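You operate a simulated robot arm through the tools that you are given. There is no shell and no other tool. Be economical: measure what you need, move in short steps, check, and stop when the job is done.

You run a simulated robot arm. Do the job below in one go: nothing can be reset, and whatever is moved stays where it is left.

JOB
Switch the sealer off, then wipe the dust off its lever.
Fine: once it is off, lower the lever to wipe it; use the grey cloth by the packer and put it back; raise the lever again. What is to be rubbed or washed off counts as gone when no trace of it is left.

The check looks at the end state, three seconds after you hand in, the way a careful person would. Anything else that was tipped, shoved, dropped, spilled or broken makes it a failure. Flat cloth is picked up by pressing the open fingertips on it (5 to 10 N) and closing them slowly along it; thin cloth reads only 2 to 8 mm in the jaws.

ROBOT AND FRAMES
A 6-joint arm with a two-finger gripper, fixed in place. Base frame: the origin is at the foot of the arm, x ahead of it, y to its left, z up. Lengths are in m, angles in degrees, forces in N, time in s.
Its first joint turns from -166.0 to 166.0 degrees. Payload 2.45 kg.
The tool frame sits at the grasp point between the pads (the TCP): z along the fingers, y along the line on which they close. The tips reach 0.02 m beyond it. The gripper opens to 0.14 m. The gripper's body begins 0.168 m behind the TCP.
Orientation is that of the tool frame in the base frame, as a unit quaternion [x, y, z, w]. With the fingers straight down and closing along the base's y, the tool's x points along the base's -x, its y along +y and its z along -z.

CONTROLS
- The arm moves only by the tool servo_tool. Its argument "rows" is a list of rows, each an object (a shift or turn left out is 0, a gripper value left out holds the last) with "fingers": the closure, from 0 (fully open) to 1 (shut); "travel": the shift along the base's x, y, z in units of 300 mm (1.0 is 300 mm), a list of three; "angular": the turn, a rotation vector about the base's x, y, z in units of 120 degrees (1.0 is 120 degrees), a list of three. In form: [{"fingers": fingers, "travel": [tx, ty, tz], "angular": [ax, ay, az]}, ...]. A call has 1 to 8 rows; each row is the pose to reach, as a shift and turn from the pose commanded when the call began. A call with a number of a shift or a turn outside -1 to 1 is refused whole. Each row takes 0.2 s and may step no farther than 0.05 m and 8.6 degrees from the row before; otherwise, or with a gripper value out of range, the whole call is refused. A pose out of reach is approached as far as the arm can. The call stops where the force on the tool passes 90 N (or 10 N more than at its start, if that is more) or the arm is blocked; 0.2 s more then pass. Each finger travels about 0.045 m/s and halts on what it meets, pressing with about 36 N; the grip force reading is that of the motor and also rises with nothing between the fingers. The clock runs only during rows and for 0.2 s after the last one: add rows that repeat a pose to give the fingers time. The reply holds the time, the measured pose of the TCP, the force on the tool along the base axes, the opening and the grip force, in the units named above and with some noise, with the torque about the TCP (base axes, N m) and any sound that the robot's microphone picked up.
- Cameras (640 x 400 px; columns grow to the right, rows downward): "scene" is fixed at [0.0504, 0.5016, 1.7503]; the picture's right is [-0.44, -0.90, 0.00], its down [-0.47, 0.23, -0.85] and it looks along [0.76, -0.38, -0.53] (base axes); focal length 349 px, centre (320, 200). "wrist" rides on the gripper at [0.078, 0.011, -0.209] in the tool frame; the picture's right is [-0.14, 0.99, 0.00], its down [-0.92, -0.13, -0.37] and it looks along [-0.36, -0.05, 0.93] (tool axes); focal length 280 px, centre (320, 200). There is no depth. A picture from a camera that has moved, and an enlarged one, comes with that camera's place and axes in the base frame and with its lens.
- grab_frame(camera): a new picture of that camera. It takes no simulated time.
- inspect(camera, box): a new picture of the part [left, top, right, bottom] of that camera's present view, enlarged. It takes no simulated time.
- finish_job(): hands the job in; it is judged then, once.

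Work in short steps. Places have to be worked out from the pictures, the camera data and where the tool is seen: move nearer, look again, correct. Check each grasp and each placing, and mend what went wrong. You have 120 turns and 64 pictures in all, those below and enlarged ones among them. Open the gripper and draw the arm clear of the work before you hand the job in, unless the task says otherwise; then end with one line.

The tools are called after "Emit:" by a JSON object that holds its "name" and its "arguments". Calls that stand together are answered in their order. servo_tool: Moves the arm, as the interface text tells. Its arguments: {"type":"object","properties":{"rows":{"type":"array"}},"required":["rows"]} The other tools are called the same way: grab_frame (camera) takes a picture; inspect (camera, box) takes an enlarged picture of a part of a camera's view; finish_job () hands the job in.

At the start:

```text
clock: 0.0
position: [0.5656, -0.0252, 1.4237]
tcp_rot: [0.0, 1.0, -0.001, 0.001]
wrist_force: [-0.3, 0.4, -0.5]
moment: [0.0, -0.02, 0.01]
opening: 0.1401
gripper_force: 0.0
```

scene: 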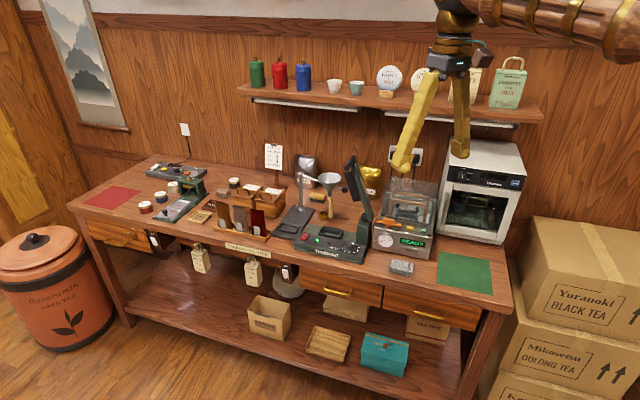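
wrist: 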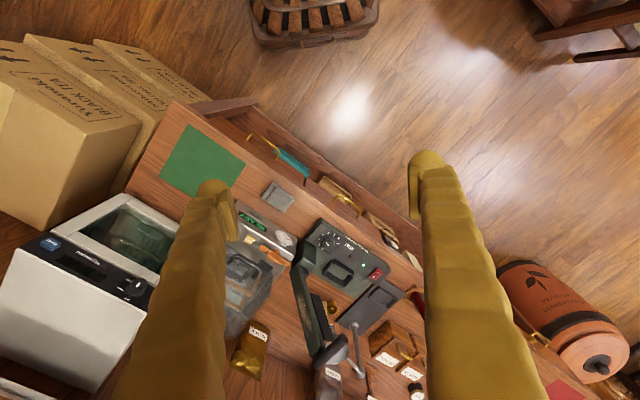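

The sealer seems to be the dark device with the raised lever in the middle; the cloth lies in front of the "READY" packer. I take enlarged views of both.

Emit:
{"name": "inspect", "arguments": {"camera": "scene", "box": [260, 150, 460, 290]}}

Emit:
{"name": "inspect", "arguments": {"camera": "wrist", "box": [220, 170, 440, 390]}}

```text
2.86 times, centred on (360, 220) of scene
camera zoom: at [0.0504, 0.5016, 1.7503], right [-0.44, -0.9, 0.0], down [-0.47, 0.23, -0.85], along [0.76, -0.38, -0.53], focal length 997 px, centre (206, 143)
```

zoom: 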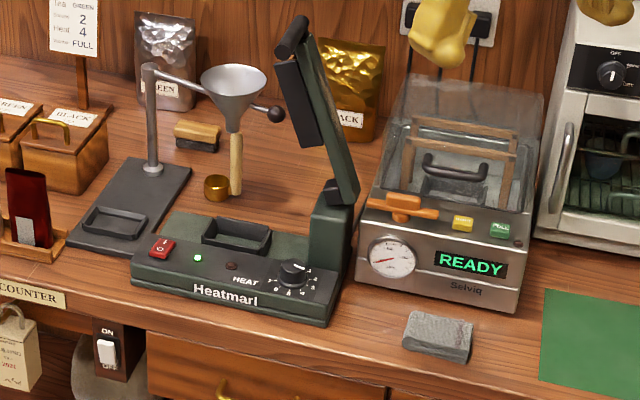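

```text
1.82 times, centred on (330, 280) of wrist
camera zoom: at [0.487, -0.0147, 1.6344], right [0.14, 0.99, 0.0], down [0.92, -0.13, 0.37], along [0.37, -0.05, -0.93], focal length 510 px, centre (302, 54)
```

zoom: 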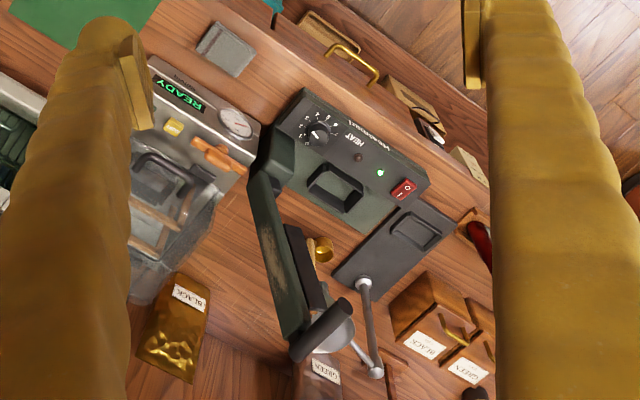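

The rocker is about [1.03, 0.08, 0.93], the cloth about [0.74, -0.16, 0.90], and the lever tip about [0.93, -0.05, 1.25]. I move a bit nearer, staying clear of the lever, for a better view.

Emit:
{"name": "servo_tool", "arguments": {"rows": [{"travel": [0.1, 0.05, -0.1]}, {"travel": [0.2, 0.1, -0.2]}, {"travel": [0.3, 0.15, -0.3]}, {"travel": [0.4, 0.2, -0.35]}, {"travel": [0.45, 0.3, -0.4]}, {"travel": [0.45, 0.3, -0.4]}]}}

Emit:
{"name": "grab_frame", "arguments": {"camera": "wrist"}}

Emit:
{"name": "grab_frame", "arguments": {"camera": "scene"}}

```text
clock: 1.4
position: [0.6987, 0.0678, 1.309]
tcp_rot: [0.0, 1.0, 0.001, 0.0]
wrist_force: [0.1, -0.2, 0.8]
moment: [0.0, -0.01, -0.02]
opening: 0.1397
gripper_force: 0.1
```

```text
59 pictures are left
camera wrist: at [0.62, 0.0777, 1.5177], right [0.14, 0.99, 0.0], down [0.92, -0.13, 0.37], along [0.37, -0.05, -0.93], focal length 280 px, centre (320, 200)
```

wrist: 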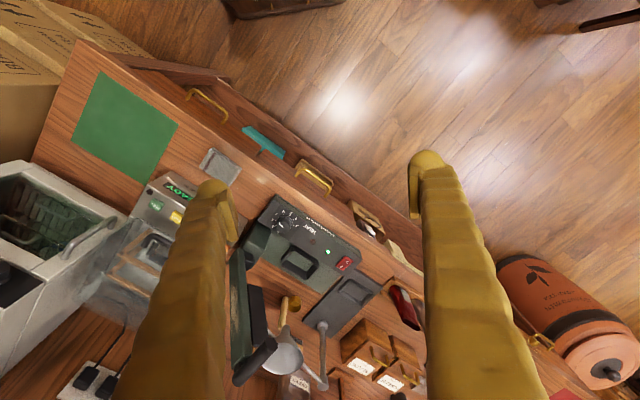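

```text
58 pictures are left
```

scene: 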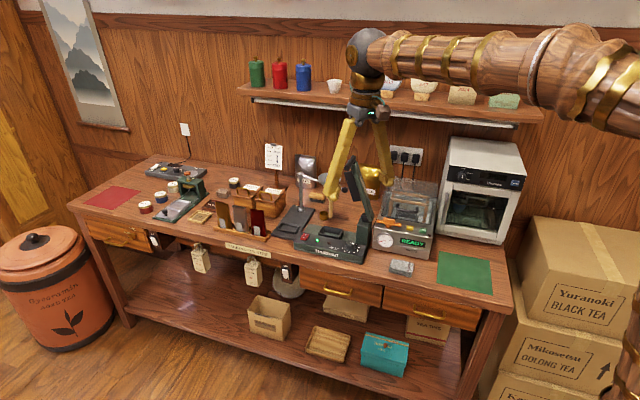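

The desk runs along about (0.63, 0.78) to its left, so the sealer sits obliquely. I look closely at the sealer from the present wrist view.

Emit:
{"name": "inspect", "arguments": {"camera": "wrist", "box": [220, 180, 380, 390]}}

Emit:
{"name": "inspect", "arguments": {"camera": "scene", "box": [285, 145, 385, 275]}}

```text
1.90 times, centred on (300, 285) of wrist
camera zoom: at [0.62, 0.0777, 1.5177], right [0.14, 0.99, 0.0], down [0.92, -0.13, 0.37], along [0.37, -0.05, -0.93], focal length 534 px, centre (358, 38)
```

zoom: 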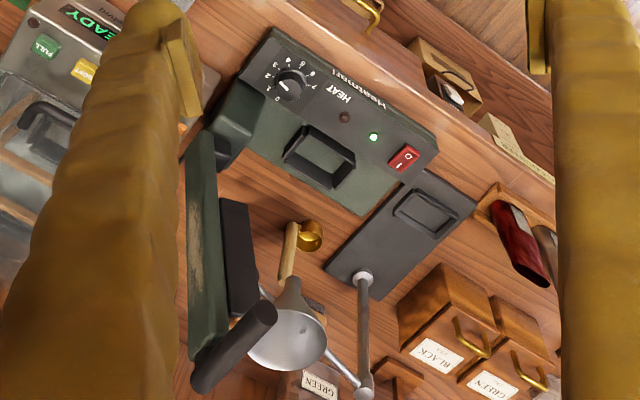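

```text
3.08 times, centred on (335, 210) of scene
camera zoom: at [0.0504, 0.5016, 1.7503], right [-0.44, -0.9, 0.0], down [-0.47, 0.23, -0.85], along [0.76, -0.38, -0.53], focal length 1074 px, centre (274, 169)
```

zoom: 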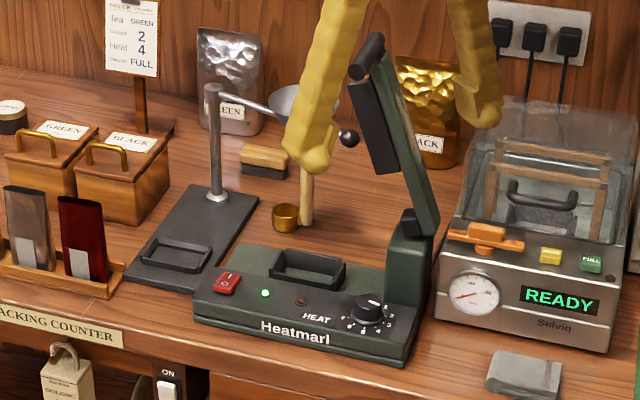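

The rocker's O side is its front side, and dust shows as a pale streak on the lever's outer (top) face. I yaw to align with the desk and close the fingers, then tilt forward toward the rocker.

Emit:
{"name": "servo_tool", "arguments": {"rows": [{"fingers": 1, "travel": [0.03, 0.09, -0.04], "angular": [0, 0, -0.065]}, {"travel": [0.06, 0.18, -0.08], "angular": [0, 0, -0.13]}, {"travel": [0.1, 0.27, -0.12], "angular": [0, 0, -0.195]}, {"travel": [0.13, 0.36, -0.16], "angular": [0, 0, -0.26]}, {"travel": [0.17, 0.44, -0.2], "angular": [0, 0, -0.325]}, {"travel": [0.17, 0.44, -0.2], "angular": [0, 0, -0.325]}, {"travel": [0.17, 0.44, -0.2], "angular": [0, 0, -0.325]}, {"travel": [0.17, 0.44, -0.2], "angular": [0, 0, -0.325]}]}}

Emit:
{"name": "servo_tool", "arguments": {"rows": [{"travel": [0.1, 0, -0.1], "angular": [-0.039, -0.049, 0]}, {"travel": [0.2, 0, -0.2], "angular": [-0.079, -0.098, 0]}, {"travel": [0.3, 0, -0.3], "angular": [-0.118, -0.146, 0]}, {"travel": [0.4, 0, -0.4], "angular": [-0.1575, -0.195, 0]}, {"travel": [0.4, 0, -0.5], "angular": [-0.1575, -0.195, 0]}, {"travel": [0.4, 0, -0.5], "angular": [-0.1575, -0.195, 0]}]}}

Emit:
{"name": "grab_frame", "arguments": {"camera": "wrist"}}

```text
clock: 3.2
position: [0.7494, 0.196, 1.2495]
tcp_rot: [0.334, 0.942, 0.0, 0.001]
wrist_force: [-0.6, 0.4, 0.9]
moment: [0.01, -0.01, 0.0]
opening: 0.0
gripper_force: 15.5
```

```text
clock: 4.6
position: [0.8709, 0.1983, 1.0942]
tcp_rot: [0.323, 0.91, -0.088, 0.246]
wrist_force: [0.2, 0.6, 0.1]
moment: [-0.03, -0.02, -0.02]
opening: 0.0
gripper_force: 29.0
```

```text
55 pictures are left
camera wrist: at [0.7434, 0.3142, 1.2366], right [0.72, 0.7, 0.07], down [0.39, -0.48, 0.78], along [0.58, -0.53, -0.62], focal length 280 px, centre (320, 200)
```

wrist: 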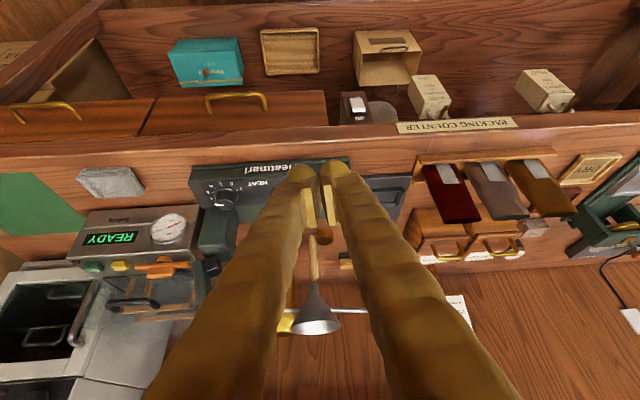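

The fingers hide the rocker; I shift left along the desk to see it beside them.

Emit:
{"name": "servo_tool", "arguments": {"rows": [{"travel": [0.08, 0.1, 0]}, {"travel": [0.17, 0.21, 0]}, {"travel": [0.2, 0.25, 0]}, {"travel": [0.2, 0.25, 0]}]}}

Emit:
{"name": "inspect", "arguments": {"camera": "wrist", "box": [120, 120, 360, 270]}}

```text
clock: 5.6
position: [0.9319, 0.2736, 1.0937]
tcp_rot: [0.322, 0.91, -0.087, 0.244]
wrist_force: [-0.2, -0.7, -0.8]
moment: [0.0, 0.01, 0.03]
opening: 0.0
gripper_force: 29.5
```

```text
2.67 times, centred on (240, 195) of wrist
camera zoom: at [0.8047, 0.3903, 1.2369], right [0.72, 0.7, 0.07], down [0.39, -0.48, 0.78], along [0.58, -0.53, -0.62], focal length 748 px, centre (533, 213)
```

zoom: 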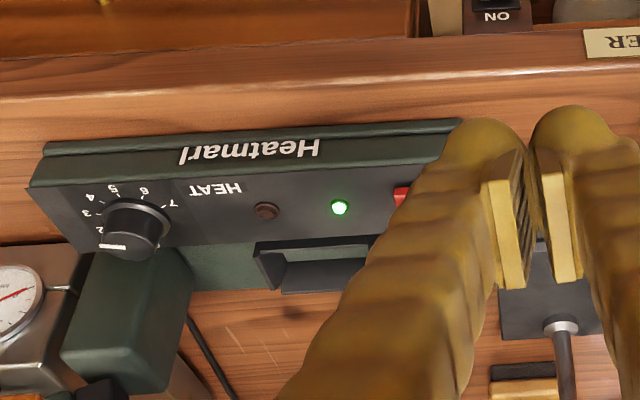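

The rocker is just hidden still (red edge visible). Shift a bit more.

Emit:
{"name": "servo_tool", "arguments": {"rows": [{"travel": [0.08, 0.1, 0]}, {"travel": [0.13, 0.17, 0]}, {"travel": [0.13, 0.17, 0]}]}}

Emit:
{"name": "inspect", "arguments": {"camera": "wrist", "box": [160, 130, 320, 230]}}

```text
clock: 6.4
position: [0.9708, 0.3227, 1.0948]
tcp_rot: [0.323, 0.91, -0.087, 0.245]
wrist_force: [-0.1, 0.2, 0.5]
moment: [-0.03, -0.03, -0.01]
opening: 0.0
gripper_force: 29.5
```

```text
4.00 times, centred on (240, 180) of wrist
camera zoom: at [0.8433, 0.4402, 1.2375], right [0.72, 0.7, 0.07], down [0.39, -0.48, 0.78], along [0.58, -0.53, -0.62], focal length 1122 px, centre (640, 280)
```

zoom: 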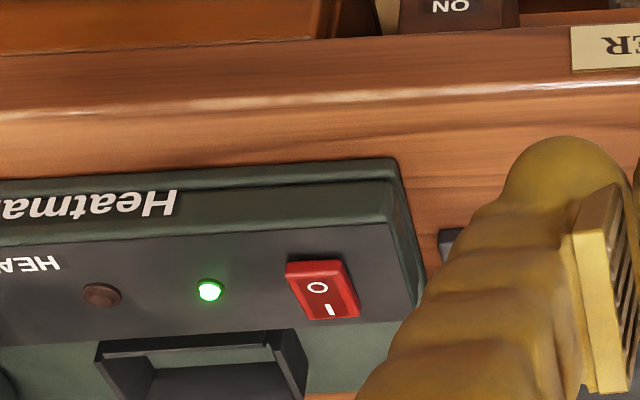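

The rocker centre triangulates to about [1.027, 0.080, 0.926], O on the raised front half. I move to hover just above its front half, keeping the fingers closed and tilted.

Emit:
{"name": "servo_tool", "arguments": {"rows": [{"travel": [0.03, -0.15, 0]}, {"travel": [0.06, -0.3, 0]}, {"travel": [0.09, -0.45, 0]}, {"travel": [0.12, -0.6, 0]}, {"travel": [0.161, -0.74, 0]}, {"travel": [0.161, -0.791, -0.1]}, {"travel": [0.161, -0.791, -0.25]}, {"travel": [0.161, -0.791, -0.25]}]}}

Emit:
{"name": "inspect", "arguments": {"camera": "wrist", "box": [200, 110, 440, 260]}}

Emit:
{"name": "inspect", "arguments": {"camera": "scene", "box": [270, 160, 390, 270]}}

```text
clock: 8.2
position: [1.0218, 0.0873, 1.0211]
tcp_rot: [0.323, 0.91, -0.086, 0.245]
wrist_force: [0.4, 0.2, -0.4]
moment: [0.03, -0.01, -0.01]
opening: 0.0
gripper_force: 29.4
```

```text
2.67 times, centred on (320, 185) of wrist
camera zoom: at [0.893, 0.205, 1.1638], right [0.72, 0.7, 0.07], down [0.39, -0.48, 0.78], along [0.58, -0.53, -0.62], focal length 748 px, centre (320, 240)
```

zoom: 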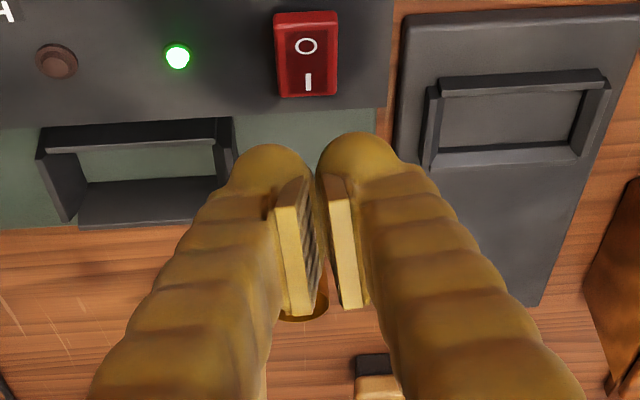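

```text
3.64 times, centred on (330, 215) of scene
camera zoom: at [0.0504, 0.5016, 1.7503], right [-0.44, -0.9, 0.0], down [-0.47, 0.23, -0.85], along [0.76, -0.38, -0.53], focal length 1269 px, centre (284, 146)
```

zoom: 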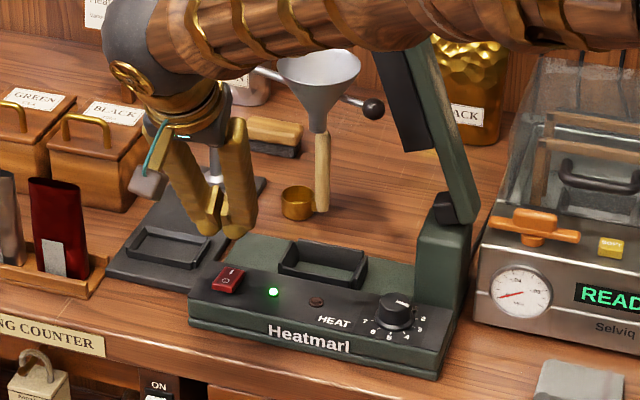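

The fingertips are above and just behind the rocker's front; O sits at about [1.0245, 0.086]. I descend to a little above contact.

Emit:
{"name": "servo_tool", "arguments": {"rows": [{"travel": [-0.008, 0.007, -0.1]}, {"travel": [-0.008, 0.007, -0.18]}, {"travel": [-0.008, 0.007, -0.18]}]}}

Emit:
{"name": "inspect", "arguments": {"camera": "wrist", "box": [240, 110, 400, 210]}}

Emit:
{"name": "inspect", "arguments": {"camera": "scene", "box": [285, 195, 365, 260]}}

```text
clock: 9.0
position: [1.0156, 0.0872, 0.9685]
tcp_rot: [0.322, 0.91, -0.087, 0.245]
wrist_force: [-0.3, 0.2, 0.3]
moment: [0.03, -0.02, 0.02]
opening: 0.0
gripper_force: 29.3
```

```text
4.00 times, centred on (320, 160) of wrist
camera zoom: at [0.8894, 0.2051, 1.1109], right [0.72, 0.7, 0.07], down [0.39, -0.48, 0.78], along [0.58, -0.53, -0.62], focal length 1122 px, centre (320, 360)
```

zoom: 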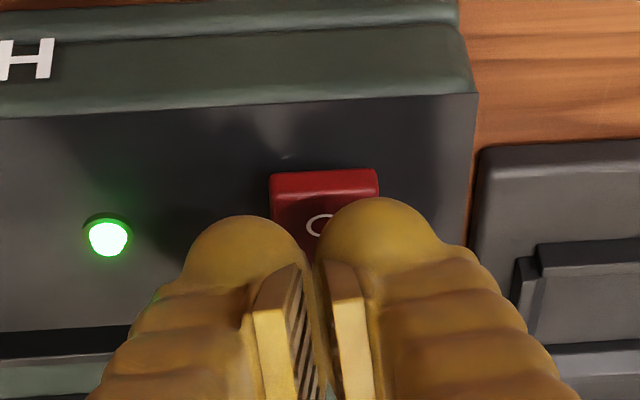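

```text
6.15 times, centred on (325, 228) of scene
camera zoom: at [0.0504, 0.5016, 1.7503], right [-0.44, -0.9, 0.0], down [-0.47, 0.23, -0.85], along [0.76, -0.38, -0.53], focal length 2148 px, centre (289, 31)
```

zoom: 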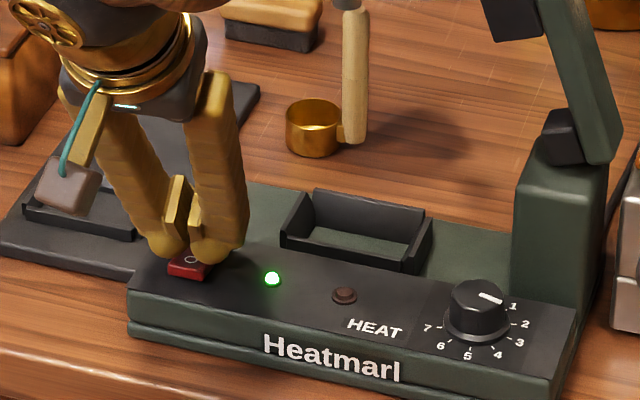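

The tips would land on the rear half; I shift 12 mm forward (toward the desk front) while slightly lifted, and check.

Emit:
{"name": "servo_tool", "arguments": {"rows": [{"travel": [0, 0, 0.015]}, {"travel": [-0.031, 0.025, 0.015]}, {"travel": [-0.031, 0.025, 0]}, {"travel": [-0.031, 0.025, 0]}]}}

Emit:
{"name": "inspect", "arguments": {"camera": "scene", "box": [285, 215, 345, 260]}}

Emit:
{"name": "inspect", "arguments": {"camera": "wrist", "box": [240, 110, 400, 210]}}

```text
clock: 10.0
position: [1.0069, 0.0955, 0.9668]
tcp_rot: [0.323, 0.91, -0.086, 0.245]
wrist_force: [-0.8, -0.9, -1.2]
moment: [0.05, 0.04, 0.0]
opening: 0.0003
gripper_force: 29.3
```

```text
8.89 times, centred on (315, 238) of scene
camera zoom: at [0.0504, 0.5016, 1.7503], right [-0.44, -0.9, 0.0], down [-0.47, 0.23, -0.85], along [0.76, -0.38, -0.53], focal length 3103 px, centre (364, -133)
```

zoom: 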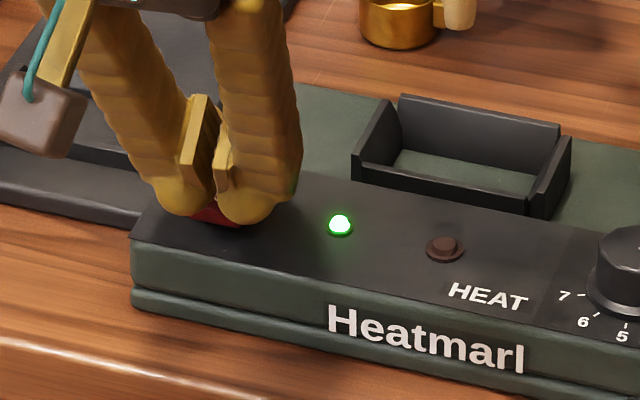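

```text
4.00 times, centred on (320, 160) of wrist
camera zoom: at [0.8797, 0.2118, 1.1094], right [0.72, 0.7, 0.07], down [0.4, -0.48, 0.78], along [0.58, -0.53, -0.62], focal length 1122 px, centre (320, 360)
```

zoom: 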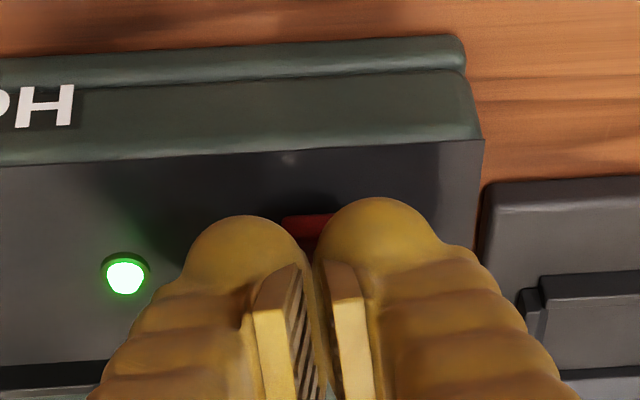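

Tips are now over the rocker's front part. I press down in small steps.

Emit:
{"name": "servo_tool", "arguments": {"rows": [{"travel": [0, 0, -0.012]}, {"travel": [0, 0, -0.024]}, {"travel": [0, 0, -0.024]}]}}

Emit:
{"name": "inspect", "arguments": {"camera": "wrist", "box": [240, 110, 400, 210]}}

```text
clock: 10.8
position: [1.0084, 0.0939, 0.9591]
tcp_rot: [0.322, 0.91, -0.087, 0.245]
wrist_force: [0.4, 0.7, 0.0]
moment: [-0.03, -0.03, 0.01]
opening: 0.0001
gripper_force: 29.4
```

```text
4.00 times, centred on (320, 160) of wrist
camera zoom: at [0.8805, 0.2112, 1.102], right [0.72, 0.7, 0.07], down [0.39, -0.48, 0.78], along [0.58, -0.53, -0.62], focal length 1122 px, centre (320, 360)
```

zoom: 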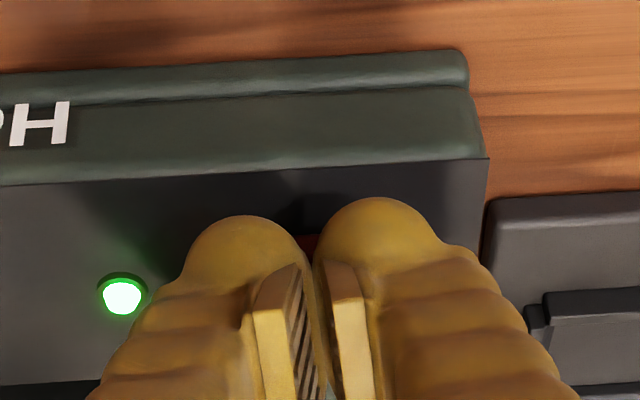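

No contact yet; continue down slowly.

Emit:
{"name": "servo_tool", "arguments": {"rows": [{"travel": [0, 0, -0.008]}, {"travel": [0, 0, -0.016]}, {"travel": [0, 0, -0.024]}, {"travel": [0, 0, -0.024]}]}}

Emit:
{"name": "inspect", "arguments": {"camera": "wrist", "box": [240, 110, 400, 210]}}

```text
clock: 11.8
position: [1.0088, 0.095, 0.9531]
tcp_rot: [0.323, 0.91, -0.087, 0.246]
wrist_force: [-0.4, 1.1, 0.3]
moment: [0.03, 0.01, 0.01]
opening: 0.0
gripper_force: 29.0
```

```text
4.00 times, centred on (320, 160) of wrist
camera zoom: at [0.8807, 0.2116, 1.0947], right [0.72, 0.7, 0.07], down [0.39, -0.48, 0.78], along [0.58, -0.53, -0.62], focal length 1122 px, centre (320, 360)
```

zoom: 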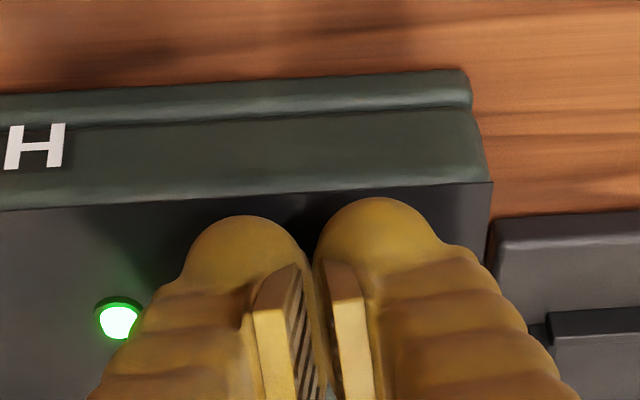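

Still free of contact; continue down a few mm.

Emit:
{"name": "servo_tool", "arguments": {"rows": [{"travel": [0, 0, -0.008]}, {"travel": [0, 0, -0.016]}, {"travel": [0, 0, -0.024]}, {"travel": [0, 0, -0.024]}]}}

Emit:
{"name": "inspect", "arguments": {"camera": "scene", "box": [285, 215, 345, 260]}}

```text
clock: 12.8
position: [1.0097, 0.0943, 0.9463]
tcp_rot: [0.322, 0.91, -0.086, 0.247]
wrist_force: [-8.9, 1.3, 43.3]
moment: [-0.45, 0.27, 0.22]
opening: 0.0058
gripper_force: 29.9
```

```text
8.89 times, centred on (315, 238) of scene
camera zoom: at [0.0504, 0.5016, 1.7503], right [-0.44, -0.9, 0.0], down [-0.47, 0.23, -0.85], along [0.76, -0.38, -0.53], focal length 3103 px, centre (364, -133)
```

zoom: 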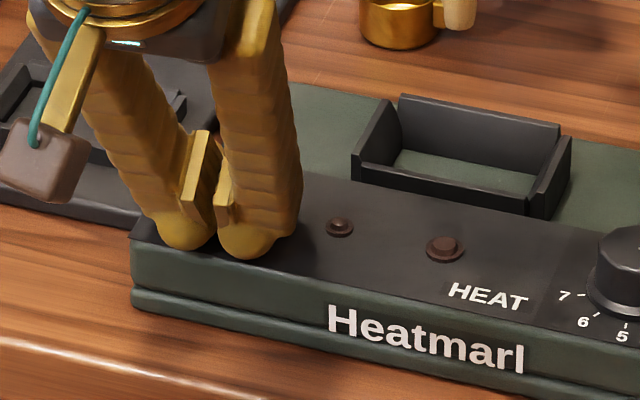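

The green lamp is out: the sealer is off. I lift straight up and back off to a clear pose, and check the rocker.

Emit:
{"name": "servo_tool", "arguments": {"rows": [{"travel": [0, 0, 0.03]}, {"travel": [0, 0, 0.1]}, {"travel": [0, 0, 0.2]}, {"travel": [-0.1, 0.1, 0.35]}, {"travel": [-0.2, 0.2, 0.5]}, {"travel": [-0.3, 0.25, 0.65]}, {"travel": [-0.3, 0.25, 0.75]}, {"travel": [-0.3, 0.25, 0.75]}]}}

Emit:
{"name": "inspect", "arguments": {"camera": "scene", "box": [270, 130, 430, 280]}}

Emit:
{"name": "grab_frame", "arguments": {"camera": "wrist"}}

```text
refused: row 4 steps farther than a row can; nothing moved
```

```text
2.67 times, centred on (350, 205) of scene
camera zoom: at [0.0504, 0.5016, 1.7503], right [-0.44, -0.9, 0.0], down [-0.47, 0.23, -0.85], along [0.76, -0.38, -0.53], focal length 931 px, centre (240, 187)
```

zoom: 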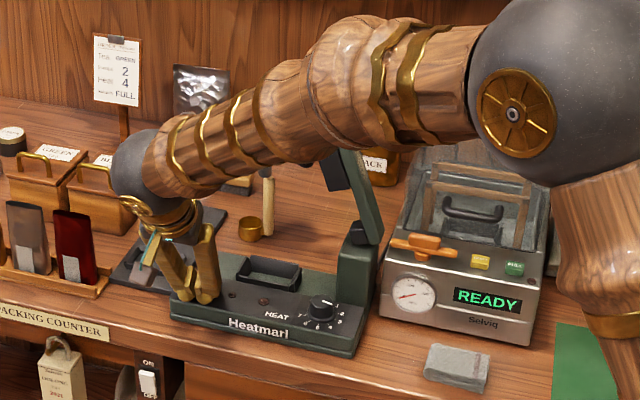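

```text
42 pictures are left
camera wrist: at [0.8806, 0.2111, 1.0892], right [0.71, 0.7, 0.07], down [0.39, -0.48, 0.78], along [0.58, -0.53, -0.62], focal length 280 px, centre (320, 200)
```

wrist: 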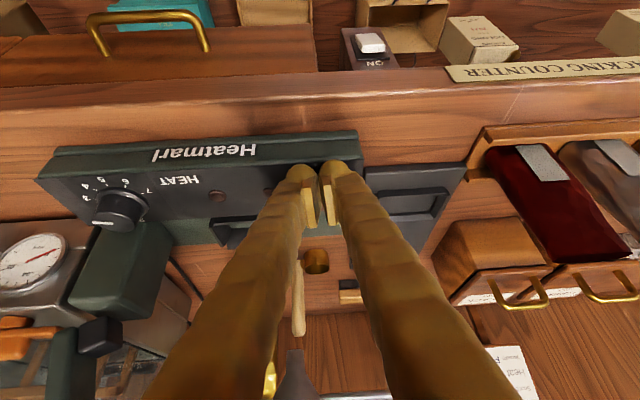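

One row was too long; I redo the lift with smaller steps.

Emit:
{"name": "servo_tool", "arguments": {"rows": [{"travel": [0, 0, 0.03]}, {"travel": [0, 0, 0.13]}, {"travel": [-0.05, 0.05, 0.25]}, {"travel": [-0.12, 0.12, 0.36]}, {"travel": [-0.2, 0.18, 0.47]}, {"travel": [-0.28, 0.24, 0.57]}, {"travel": [-0.35, 0.28, 0.66]}, {"travel": [-0.35, 0.28, 0.66]}]}}

Emit:
{"name": "grab_frame", "arguments": {"camera": "wrist"}}

```text
clock: 14.6
position: [0.9049, 0.1823, 1.1429]
tcp_rot: [0.322, 0.91, -0.087, 0.245]
wrist_force: [0.0, 0.2, -0.5]
moment: [-0.01, 0.0, -0.02]
opening: 0.0002
gripper_force: 29.3
```

```text
41 pictures are left
camera wrist: at [0.7772, 0.2991, 1.2856], right [0.72, 0.7, 0.07], down [0.4, -0.48, 0.78], along [0.58, -0.53, -0.62], focal length 280 px, centre (320, 200)
```

wrist: 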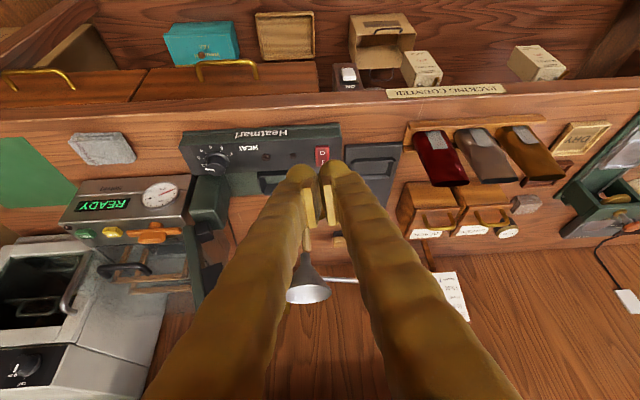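

Lamp is off and the rocker has flipped. Next I need a good look at the lever from its right side; I back off first, then swing right with yaw returned to 0.

Emit:
{"name": "servo_tool", "arguments": {"rows": [{"travel": [-0.14, 0, 0.08]}, {"travel": [-0.28, 0, 0.16]}, {"travel": [-0.42, 0, 0.24]}, {"travel": [-0.56, 0, 0.32]}, {"travel": [-0.65, -0.1, 0.4], "angular": [0, 0, 0.065]}, {"travel": [-0.65, -0.25, 0.45], "angular": [0, 0, 0.13]}, {"travel": [-0.65, -0.4, 0.5], "angular": [0, 0, 0.195]}, {"travel": [-0.65, -0.55, 0.5], "angular": [0, 0, 0.26]}]}}

Emit:
{"name": "servo_tool", "arguments": {"rows": [{"travel": [0, -0.15, 0], "angular": [0, 0, 0.065]}, {"travel": [0, -0.3, 0], "angular": [0, 0, 0.065]}, {"travel": [0, -0.45, 0], "angular": [0, 0, 0.065]}, {"travel": [0, -0.55, 0], "angular": [0, 0, 0.065]}, {"travel": [0, -0.55, 0], "angular": [0, 0, 0.065]}]}}

Emit:
{"name": "grab_frame", "arguments": {"camera": "wrist"}}

```text
clock: 16.4
position: [0.7064, 0.0178, 1.2894]
tcp_rot: [0.066, 0.963, -0.018, 0.26]
wrist_force: [-0.6, 0.4, -0.4]
moment: [-0.02, 0.02, -0.01]
opening: 0.0
gripper_force: 29.3
```

```text
clock: 17.6
position: [0.7072, -0.1504, 1.2916]
tcp_rot: [0.0, 0.966, 0.0, 0.259]
wrist_force: [-0.3, -0.5, 0.1]
moment: [-0.02, -0.01, 0.03]
opening: 0.0
gripper_force: 29.9
```

```text
40 pictures are left
camera wrist: at [0.5342, -0.1392, 1.434], right [0.12, 0.99, 0.07], down [0.61, -0.13, 0.78], along [0.78, -0.05, -0.62], focal length 280 px, centre (320, 200)
```

wrist: 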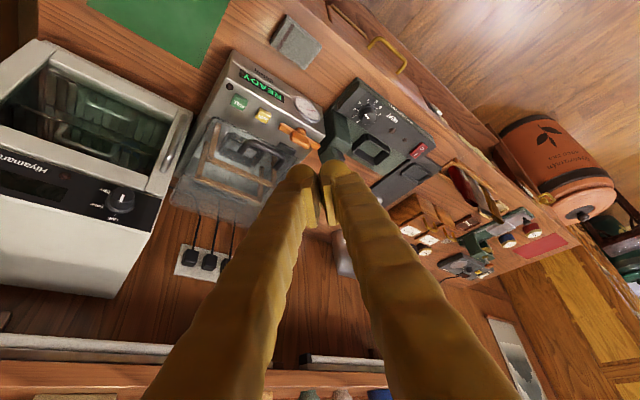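

The lever is behind the fingers; shift further right.

Emit:
{"name": "servo_tool", "arguments": {"rows": [{"travel": [0.05, -0.15, 0]}, {"travel": [0.1, -0.3, 0]}, {"travel": [0.15, -0.44, 0]}, {"travel": [0.15, -0.55, 0]}, {"travel": [0.15, -0.55, 0]}]}}

Emit:
{"name": "inspect", "arguments": {"camera": "wrist", "box": [300, 80, 540, 300]}}

```text
clock: 18.8
position: [0.7501, -0.3126, 1.2927]
tcp_rot: [0.0, 0.966, 0.0, 0.26]
wrist_force: [0.6, -0.2, 0.1]
moment: [0.02, 0.03, 0.02]
opening: 0.0
gripper_force: 29.3
```

```text
1.82 times, centred on (420, 190) of wrist
camera zoom: at [0.5782, -0.3016, 1.4341], right [0.12, 0.99, 0.07], down [0.61, -0.13, 0.78], along [0.78, -0.05, -0.62], focal length 510 px, centre (138, 218)
```

zoom: 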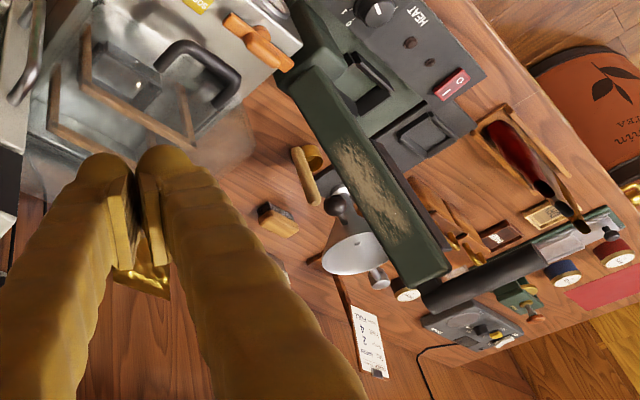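

Now clear: dust lies on the lever's outer face, and a black handle bar sticks out toward the front at its tip, from about [0.917,-0.028,1.241] to [0.976,-0.091,1.239]. I move to a pre-grasp in front of and above the handle's front end, yawed to close along the desk, with the jaws half open.

Emit:
{"name": "servo_tool", "arguments": {"rows": [{"fingers": 0.5, "travel": [0.0, 0.12, 0.05], "angular": [0, 0, -0.055]}, {"travel": [0.0, 0.25, 0.1], "angular": [0, 0, -0.11]}, {"travel": [0.0, 0.38, 0.15], "angular": [0, 0, -0.165]}, {"travel": [0.0, 0.5, 0.2], "angular": [0, 0, -0.22]}, {"travel": [0.03, 0.63, 0.224], "angular": [0, 0, -0.275]}, {"travel": [0.07, 0.76, 0.224], "angular": [0, 0, -0.325]}, {"travel": [0.1, 0.875, 0.224], "angular": [0, 0, -0.325]}, {"travel": [0.1, 0.875, 0.224], "angular": [0, 0, -0.325]}]}}

Emit:
{"name": "servo_tool", "arguments": {"rows": [{"travel": [0.12, 0.06, -0.04]}, {"travel": [0.24, 0.12, -0.08]}, {"travel": [0.36, 0.14, -0.11]}, {"travel": [0.36, 0.14, -0.11]}]}}

Emit:
{"name": "grab_frame", "arguments": {"camera": "wrist"}}

```text
clock: 20.6
position: [0.7811, -0.0522, 1.3602]
tcp_rot: [0.322, 0.91, -0.086, 0.244]
wrist_force: [0.2, 0.3, 0.5]
moment: [-0.01, -0.05, -0.04]
opening: 0.0698
gripper_force: 0.1
```

```text
clock: 21.6
position: [0.8898, -0.0137, 1.3287]
tcp_rot: [0.322, 0.91, -0.087, 0.245]
wrist_force: [0.3, 0.2, 1.2]
moment: [0.01, -0.03, 0.01]
opening: 0.0698
gripper_force: 0.2
```

```text
38 pictures are left
camera wrist: at [0.7619, 0.1035, 1.47], right [0.72, 0.7, 0.07], down [0.39, -0.48, 0.78], along [0.58, -0.53, -0.62], focal length 280 px, centre (320, 200)
```

wrist: 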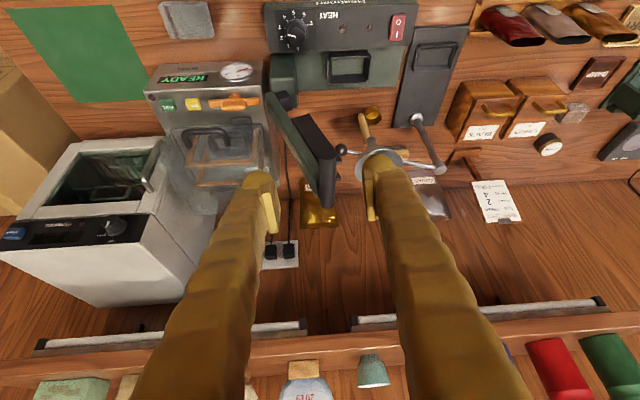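

The handle sits centred between the open fingers. I advance along the tool axis until the bar is between the pads.

Emit:
{"name": "servo_tool", "arguments": {"rows": [{"travel": [0.06, -0.035, -0.1]}, {"travel": [0.12, -0.07, -0.2]}, {"travel": [0.17, -0.104, -0.285]}, {"travel": [0.17, -0.104, -0.285]}]}}

Emit:
{"name": "inspect", "arguments": {"camera": "wrist", "box": [220, 100, 420, 260]}}

Emit:
{"name": "inspect", "arguments": {"camera": "scene", "box": [300, 120, 400, 200]}}

```text
clock: 22.6
position: [0.9414, -0.0426, 1.2426]
tcp_rot: [0.322, 0.91, -0.086, 0.245]
wrist_force: [-0.3, 0.9, -0.1]
moment: [-0.01, 0.03, 0.01]
opening: 0.0699
gripper_force: 0.0
```

```text
2.50 times, centred on (320, 180) of wrist
camera zoom: at [0.8141, 0.0747, 1.3847], right [0.72, 0.7, 0.07], down [0.39, -0.48, 0.78], along [0.58, -0.53, -0.62], focal length 701 px, centre (320, 250)
```

zoom: 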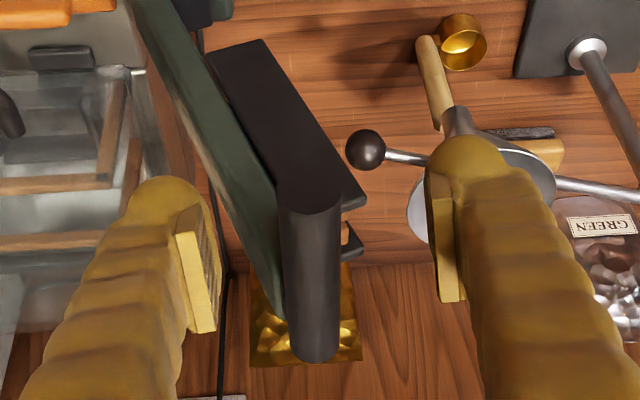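

```text
5.00 times, centred on (350, 160) of scene
camera zoom: at [0.0504, 0.5016, 1.7503], right [-0.44, -0.9, 0.0], down [-0.47, 0.23, -0.85], along [0.76, -0.38, -0.53], focal length 1745 px, centre (170, 400)
```

zoom: 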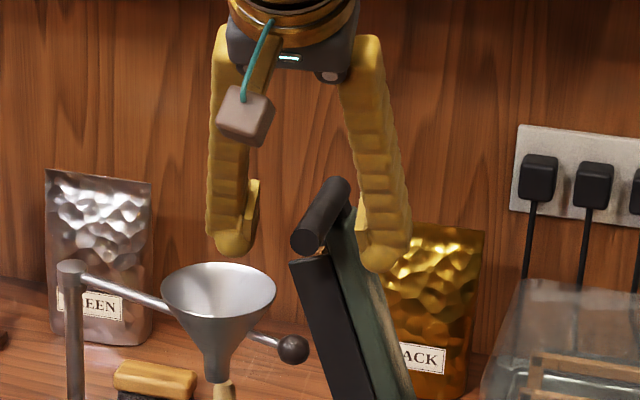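

The bar is between the pads at the right depth, but the pads slightly overlap the lever body; I shift 10 mm toward the front, then close.

Emit:
{"name": "servo_tool", "arguments": {"rows": [{"travel": [-0.03, 0.017, 0]}, {"travel": [-0.03, 0.017, 0]}, {"fingers": 0.75, "travel": [-0.03, 0.017, 0]}, {"travel": [-0.03, 0.017, 0]}, {"fingers": 1, "travel": [-0.03, 0.017, 0]}, {"travel": [-0.03, 0.017, 0]}, {"travel": [-0.03, 0.017, 0]}]}}

Emit:
{"name": "inspect", "arguments": {"camera": "wrist", "box": [220, 100, 420, 260]}}

```text
clock: 24.2
position: [0.9323, -0.0367, 1.243]
tcp_rot: [0.322, 0.91, -0.087, 0.245]
wrist_force: [0.7, -0.4, -2.3]
moment: [0.03, -0.02, -1.08]
opening: 0.0196
gripper_force: 42.1
```

```text
2.50 times, centred on (320, 180) of wrist
camera zoom: at [0.8051, 0.0801, 1.3844], right [0.72, 0.69, 0.07], down [0.39, -0.48, 0.78], along [0.58, -0.53, -0.62], focal length 701 px, centre (320, 250)
```

zoom: 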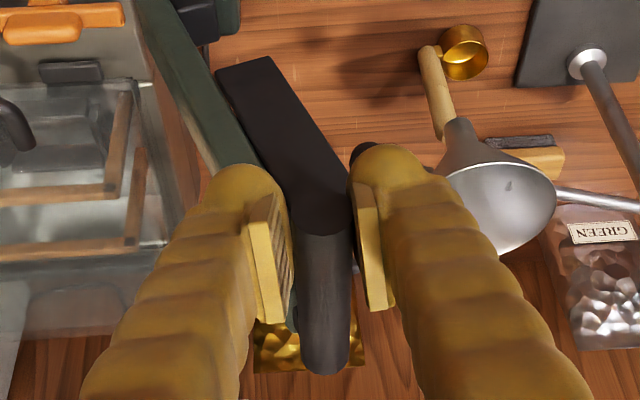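

The handle is gripped (20 mm bar). I start lowering along the arc around the hinge with a first 10 degrees, watching forces.

Emit:
{"name": "servo_tool", "arguments": {"rows": [{"travel": [0.022, 0.025, -0.013], "angular": [0, 0, -0.015]}, {"travel": [0.044, 0.0506, -0.0277], "angular": [0, 0, -0.025]}, {"travel": [0.065, 0.075, -0.044], "angular": [0, 0, -0.025]}, {"travel": [0.0864, 0.0994, -0.0613], "angular": [0, 0, -0.025]}, {"travel": [0.0864, 0.0994, -0.0613], "angular": [0, 0, -0.025]}]}}

```text
clock: 25.4
position: [0.9571, -0.0081, 1.2244]
tcp_rot: [0.346, 0.902, -0.093, 0.242]
wrist_force: [24.4, -17.6, 7.5]
moment: [-0.11, -0.15, -0.2]
opening: 0.0182
gripper_force: 43.9
```

A side force of ~30 N along the bar shows my sweep plane is slightly off; I correct 2 mm and turn the direction a little, then continue 15 degrees.

Emit:
{"name": "servo_tool", "arguments": {"rows": [{"travel": [0.006, -0.006, 0]}, {"travel": [0.028, 0.016, -0.019]}, {"travel": [0.048, 0.038, -0.039]}, {"travel": [0.068, 0.059, -0.06]}, {"travel": [0.088, 0.08, -0.083]}, {"travel": [0.125, 0.119, -0.1325]}, {"travel": [0.125, 0.119, -0.1325]}]}}

```text
clock: 27.0
position: [0.9945, 0.0277, 1.1842]
tcp_rot: [0.346, 0.901, -0.094, 0.243]
wrist_force: [36.5, -4.7, 22.7]
moment: [0.01, 0.1, -1.09]
opening: 0.0163
gripper_force: 42.1
```

Forces show the true arc is slightly wider and farther back, and the grip is slipping a bit. I take a look.

Emit:
{"name": "inspect", "arguments": {"camera": "wrist", "box": [220, 100, 420, 260]}}

```text
2.50 times, centred on (320, 180) of wrist
camera zoom: at [0.8729, 0.1515, 1.3254], right [0.75, 0.66, 0.07], down [0.37, -0.5, 0.78], along [0.55, -0.56, -0.62], focal length 701 px, centre (320, 250)
```

zoom: 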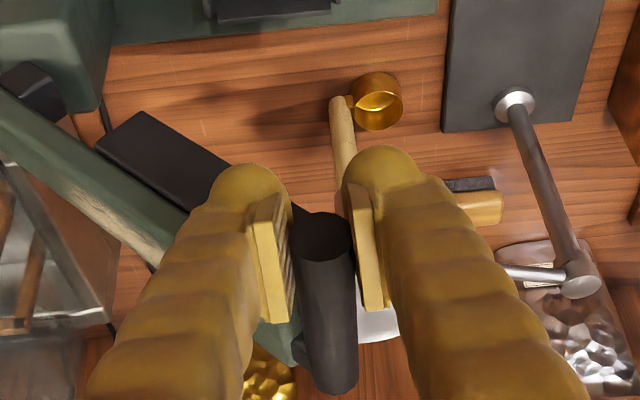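

Bar direction and drift suggest the sweep is along azimuth ~44°. I correct: yaw 3°, 6 mm back, slightly outward.

Emit:
{"name": "servo_tool", "arguments": {"rows": [{"travel": [0.009, -0.005, 0.003], "angular": [0, 0, -0.0125]}, {"travel": [0.018, -0.01, 0.006], "angular": [0, 0, -0.025]}, {"travel": [0.018, -0.01, 0.006], "angular": [0, 0, -0.025]}]}}

```text
clock: 27.8
position: [0.9978, 0.025, 1.1819]
tcp_rot: [0.37, 0.892, -0.101, 0.238]
wrist_force: [-34.6, 22.8, -9.5]
moment: [-0.01, -0.14, -0.05]
opening: 0.0157
gripper_force: 41.6
```

Yaw torque is gone; the axial force has reversed, so I back off half and continue with azimuth 45° for another 10 degrees.

Emit:
{"name": "servo_tool", "arguments": {"rows": [{"travel": [-0.007, 0.007, 0]}, {"travel": [0.01, 0.024, -0.026]}, {"travel": [0.028, 0.042, -0.0535]}, {"travel": [0.044, 0.058, -0.082]}, {"travel": [0.059, 0.073, -0.111]}, {"travel": [0.059, 0.073, -0.111]}]}}

```text
clock: 29.2
position: [1.019, 0.0458, 1.1516]
tcp_rot: [0.37, 0.892, -0.1, 0.24]
wrist_force: [14.9, -32.4, -9.3]
moment: [0.23, 0.08, -0.1]
opening: 0.0153
gripper_force: 41.2
```

Tangential load is near zero, so the lever moves easily. Continue 10 degrees with a small backward correction.

Emit:
{"name": "servo_tool", "arguments": {"rows": [{"travel": [0.004, -0.004, 0]}, {"travel": [0.017, 0.009, -0.031]}, {"travel": [0.029, 0.021, -0.062]}, {"travel": [0.042, 0.034, -0.094]}, {"travel": [0.054, 0.046, -0.126]}, {"travel": [0.054, 0.046, -0.126]}]}}

Emit:
{"name": "inspect", "arguments": {"camera": "scene", "box": [270, 150, 400, 270]}}

Emit:
{"name": "inspect", "arguments": {"camera": "wrist", "box": [180, 80, 440, 270]}}

```text
clock: 30.6
position: [1.0345, 0.0636, 1.1141]
tcp_rot: [0.37, 0.892, -0.099, 0.24]
wrist_force: [18.2, -3.9, 4.5]
moment: [0.1, 0.12, 0.08]
opening: 0.0153
gripper_force: 41.3
```

```text
3.33 times, centred on (335, 210) of scene
camera zoom: at [0.0504, 0.5016, 1.7503], right [-0.44, -0.9, 0.0], down [-0.47, 0.23, -0.85], along [0.76, -0.38, -0.53], focal length 1164 px, centre (270, 167)
```

zoom: 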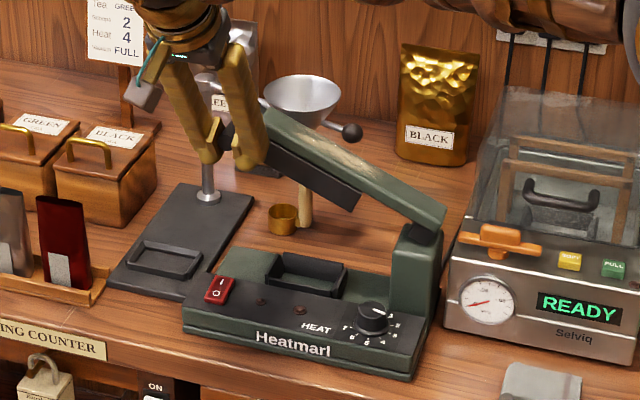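

```text
2.11 times, centred on (310, 175) of wrist
camera zoom: at [0.9194, 0.1913, 1.2567], right [0.78, 0.62, 0.07], down [0.34, -0.52, 0.78], along [0.52, -0.59, -0.62], focal length 590 px, centre (341, 253)
```

zoom: 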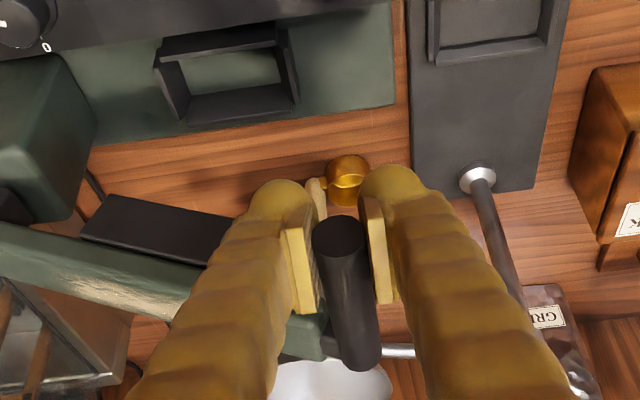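

Good view: the lever is at about 25° and held. Continue to about 10°.

Emit:
{"name": "servo_tool", "arguments": {"rows": [{"travel": [0.012, 0.008, -0.033]}, {"travel": [0.022, 0.018, -0.067]}, {"travel": [0.03, 0.026, -0.102]}, {"travel": [0.038, 0.034, -0.137]}, {"travel": [0.044, 0.04, -0.172]}, {"travel": [0.049, 0.043, -0.2075]}, {"travel": [0.049, 0.043, -0.2075]}]}}

```text
clock: 32.2
position: [1.0491, 0.0758, 1.0505]
tcp_rot: [0.369, 0.893, -0.099, 0.24]
wrist_force: [-0.8, 47.3, 6.0]
moment: [-0.14, 0.1, 0.32]
opening: 0.0149
gripper_force: 41.3
```

Small correction outward and forward, then the last degrees, watching for the stop.

Emit:
{"name": "servo_tool", "arguments": {"rows": [{"travel": [0.003, 0.011, 0]}, {"travel": [0.006, 0.014, -0.035]}, {"travel": [0.009, 0.017, -0.07]}, {"travel": [0.01, 0.018, -0.1]}, {"travel": [0.01, 0.018, -0.1]}]}}

Emit:
{"name": "inspect", "arguments": {"camera": "scene", "box": [270, 170, 400, 270]}}

```text
clock: 33.4
position: [1.0547, 0.0793, 1.0209]
tcp_rot: [0.37, 0.892, -0.1, 0.239]
wrist_force: [-9.3, -4.1, -1.4]
moment: [-0.03, -0.18, -0.02]
opening: 0.015
gripper_force: 41.2
```

```text
4.00 times, centred on (335, 220) of scene
camera zoom: at [0.0504, 0.5016, 1.7503], right [-0.44, -0.9, 0.0], down [-0.47, 0.23, -0.85], along [0.76, -0.38, -0.53], focal length 1396 px, centre (260, 120)
```

zoom: 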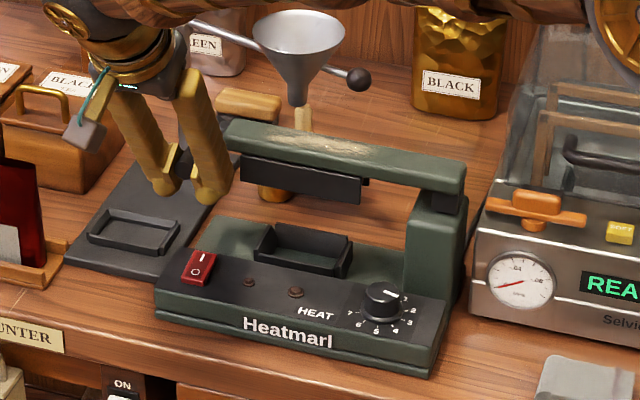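

Lever is nearly horizontal but the jaw still seems above its seat; I keep lowering gently until it stops.

Emit:
{"name": "servo_tool", "arguments": {"rows": [{"travel": [0, 0, -0.025]}, {"travel": [0, 0, -0.05]}, {"travel": [0, 0, -0.075]}, {"travel": [-0.002, -0.002, -0.1]}, {"travel": [-0.002, -0.002, -0.1]}]}}

```text
clock: 34.6
position: [1.0528, 0.0798, 0.9909]
tcp_rot: [0.368, 0.893, -0.099, 0.24]
wrist_force: [0.1, 0.3, -0.6]
moment: [0.03, 0.01, -0.06]
opening: 0.0
gripper_force: 28.8
```

The handle slipped out of the jaws. I look at where the lever is now.

Emit:
{"name": "inspect", "arguments": {"camera": "scene", "box": [270, 170, 400, 270]}}

Emit:
{"name": "inspect", "arguments": {"camera": "wrist", "box": [180, 80, 440, 270]}}

```text
4.00 times, centred on (335, 220) of scene
camera zoom: at [0.0504, 0.5016, 1.7503], right [-0.44, -0.9, 0.0], down [-0.47, 0.23, -0.85], along [0.76, -0.38, -0.53], focal length 1396 px, centre (260, 120)
```

zoom: 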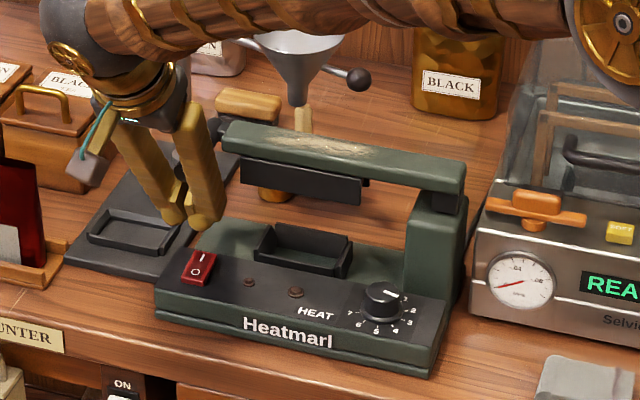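

```text
2.11 times, centred on (310, 175) of wrist
camera zoom: at [0.9381, 0.2083, 1.1324], right [0.78, 0.62, 0.07], down [0.34, -0.52, 0.78], along [0.52, -0.59, -0.62], focal length 590 px, centre (341, 253)
```

zoom: 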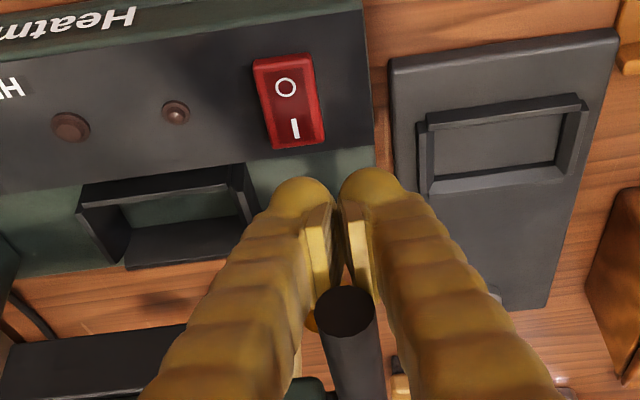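

The lever rests horizontal with the dust on top, at its lower stop. I withdraw forward and up, straighten the tool, and move toward the cloth.

Emit:
{"name": "servo_tool", "arguments": {"rows": [{"travel": [-0.09, 0.09, 0]}, {"travel": [-0.15, 0.14, 0.12]}, {"travel": [-0.2, 0.15, 0.27]}, {"travel": [-0.3, 0.15, 0.4]}, {"travel": [-0.42, 0.15, 0.5], "angular": [0.044, 0.044, 0]}, {"travel": [-0.55, 0.15, 0.58], "angular": [0.088, 0.088, 0]}, {"travel": [-0.68, 0.12, 0.65], "angular": [0.132, 0.132, 0]}, {"travel": [-0.82, 0.08, 0.65], "angular": [0.177, 0.177, 0]}]}}

Emit:
{"name": "servo_tool", "arguments": {"rows": [{"fingers": 0.3, "travel": [-0.1, -0.12, 0]}, {"travel": [-0.2, -0.24, 0]}, {"travel": [-0.27, -0.38, 0]}, {"travel": [-0.3, -0.5, -0.05]}, {"travel": [-0.3, -0.55, -0.15]}, {"travel": [-0.3, -0.55, -0.15]}]}}

Emit:
{"name": "grab_frame", "arguments": {"camera": "wrist"}}

```text
clock: 36.4
position: [0.8039, 0.1031, 1.1836]
tcp_rot: [0.383, 0.924, 0.0, 0.0]
wrist_force: [0.7, -0.2, 0.2]
moment: [0.02, 0.01, 0.0]
opening: 0.0
gripper_force: 29.6
```

```text
clock: 37.8
position: [0.7165, -0.0645, 1.1394]
tcp_rot: [0.383, 0.924, 0.0, 0.002]
wrist_force: [0.1, 0.3, -0.2]
moment: [-0.04, 0.01, -0.02]
opening: 0.0981
gripper_force: 0.1
```

```text
28 pictures are left
camera wrist: at [0.6678, -0.0013, 1.3488], right [0.8, 0.6, 0.0], down [0.56, -0.74, 0.37], along [0.22, -0.3, -0.93], focal length 280 px, centre (320, 200)
```

wrist: 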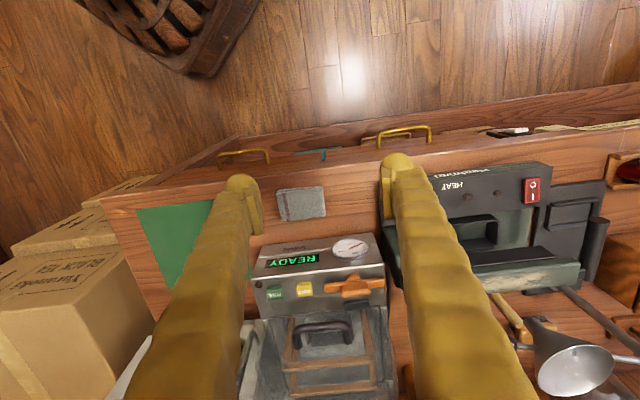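

The cloth is at about [0.756, -0.177, 0.885], long axis along the jaw direction. I move over it and descend to above it with the jaws at 50 mm.

Emit:
{"name": "servo_tool", "arguments": {"rows": [{"fingers": 0.64, "travel": [0.05, -0.14, 0]}, {"travel": [0.1, -0.28, 0]}, {"travel": [0.132, -0.375, -0.08]}, {"travel": [0.132, -0.375, -0.23]}, {"travel": [0.132, -0.375, -0.38]}, {"travel": [0.132, -0.375, -0.53]}, {"travel": [0.132, -0.375, -0.6]}, {"travel": [0.132, -0.375, -0.6]}]}}

Emit:
{"name": "inspect", "arguments": {"camera": "wrist", "box": [200, 110, 440, 290]}}

```text
clock: 39.6
position: [0.7573, -0.1735, 0.9597]
tcp_rot: [0.383, 0.924, -0.001, 0.001]
wrist_force: [0.0, -0.2, 0.1]
moment: [0.01, 0.04, 0.0]
opening: 0.0505
gripper_force: 0.1
```

```text
2.22 times, centred on (320, 200) of wrist
camera zoom: at [0.7097, -0.1119, 1.1694], right [0.8, 0.6, 0.0], down [0.56, -0.74, 0.37], along [0.22, -0.3, -0.93], focal length 623 px, centre (320, 200)
```

zoom: 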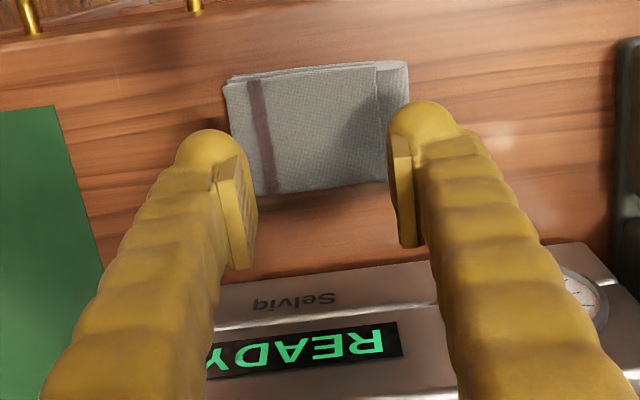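

The cloth is right below. I descend in small steps to contact.

Emit:
{"name": "servo_tool", "arguments": {"rows": [{"travel": [0, 0, -0.05]}, {"travel": [0, 0, -0.1]}, {"travel": [0, 0, -0.115]}, {"travel": [0, 0, -0.115]}]}}

Emit:
{"name": "servo_tool", "arguments": {"rows": [{"travel": [0, 0, -0.007]}, {"travel": [0, 0, -0.014]}, {"travel": [0, 0, -0.014]}]}}

```text
clock: 40.6
position: [0.7565, -0.1745, 0.927]
tcp_rot: [0.383, 0.924, -0.001, 0.001]
wrist_force: [0.3, -0.2, 1.1]
moment: [-0.01, 0.01, -0.02]
opening: 0.0504
gripper_force: 0.1
```

```text
clock: 41.4
position: [0.755, -0.1754, 0.9234]
tcp_rot: [0.382, 0.924, -0.001, 0.001]
wrist_force: [-0.5, 0.5, 9.1]
moment: [0.05, 0.03, 0.01]
opening: 0.0507
gripper_force: 0.0
```

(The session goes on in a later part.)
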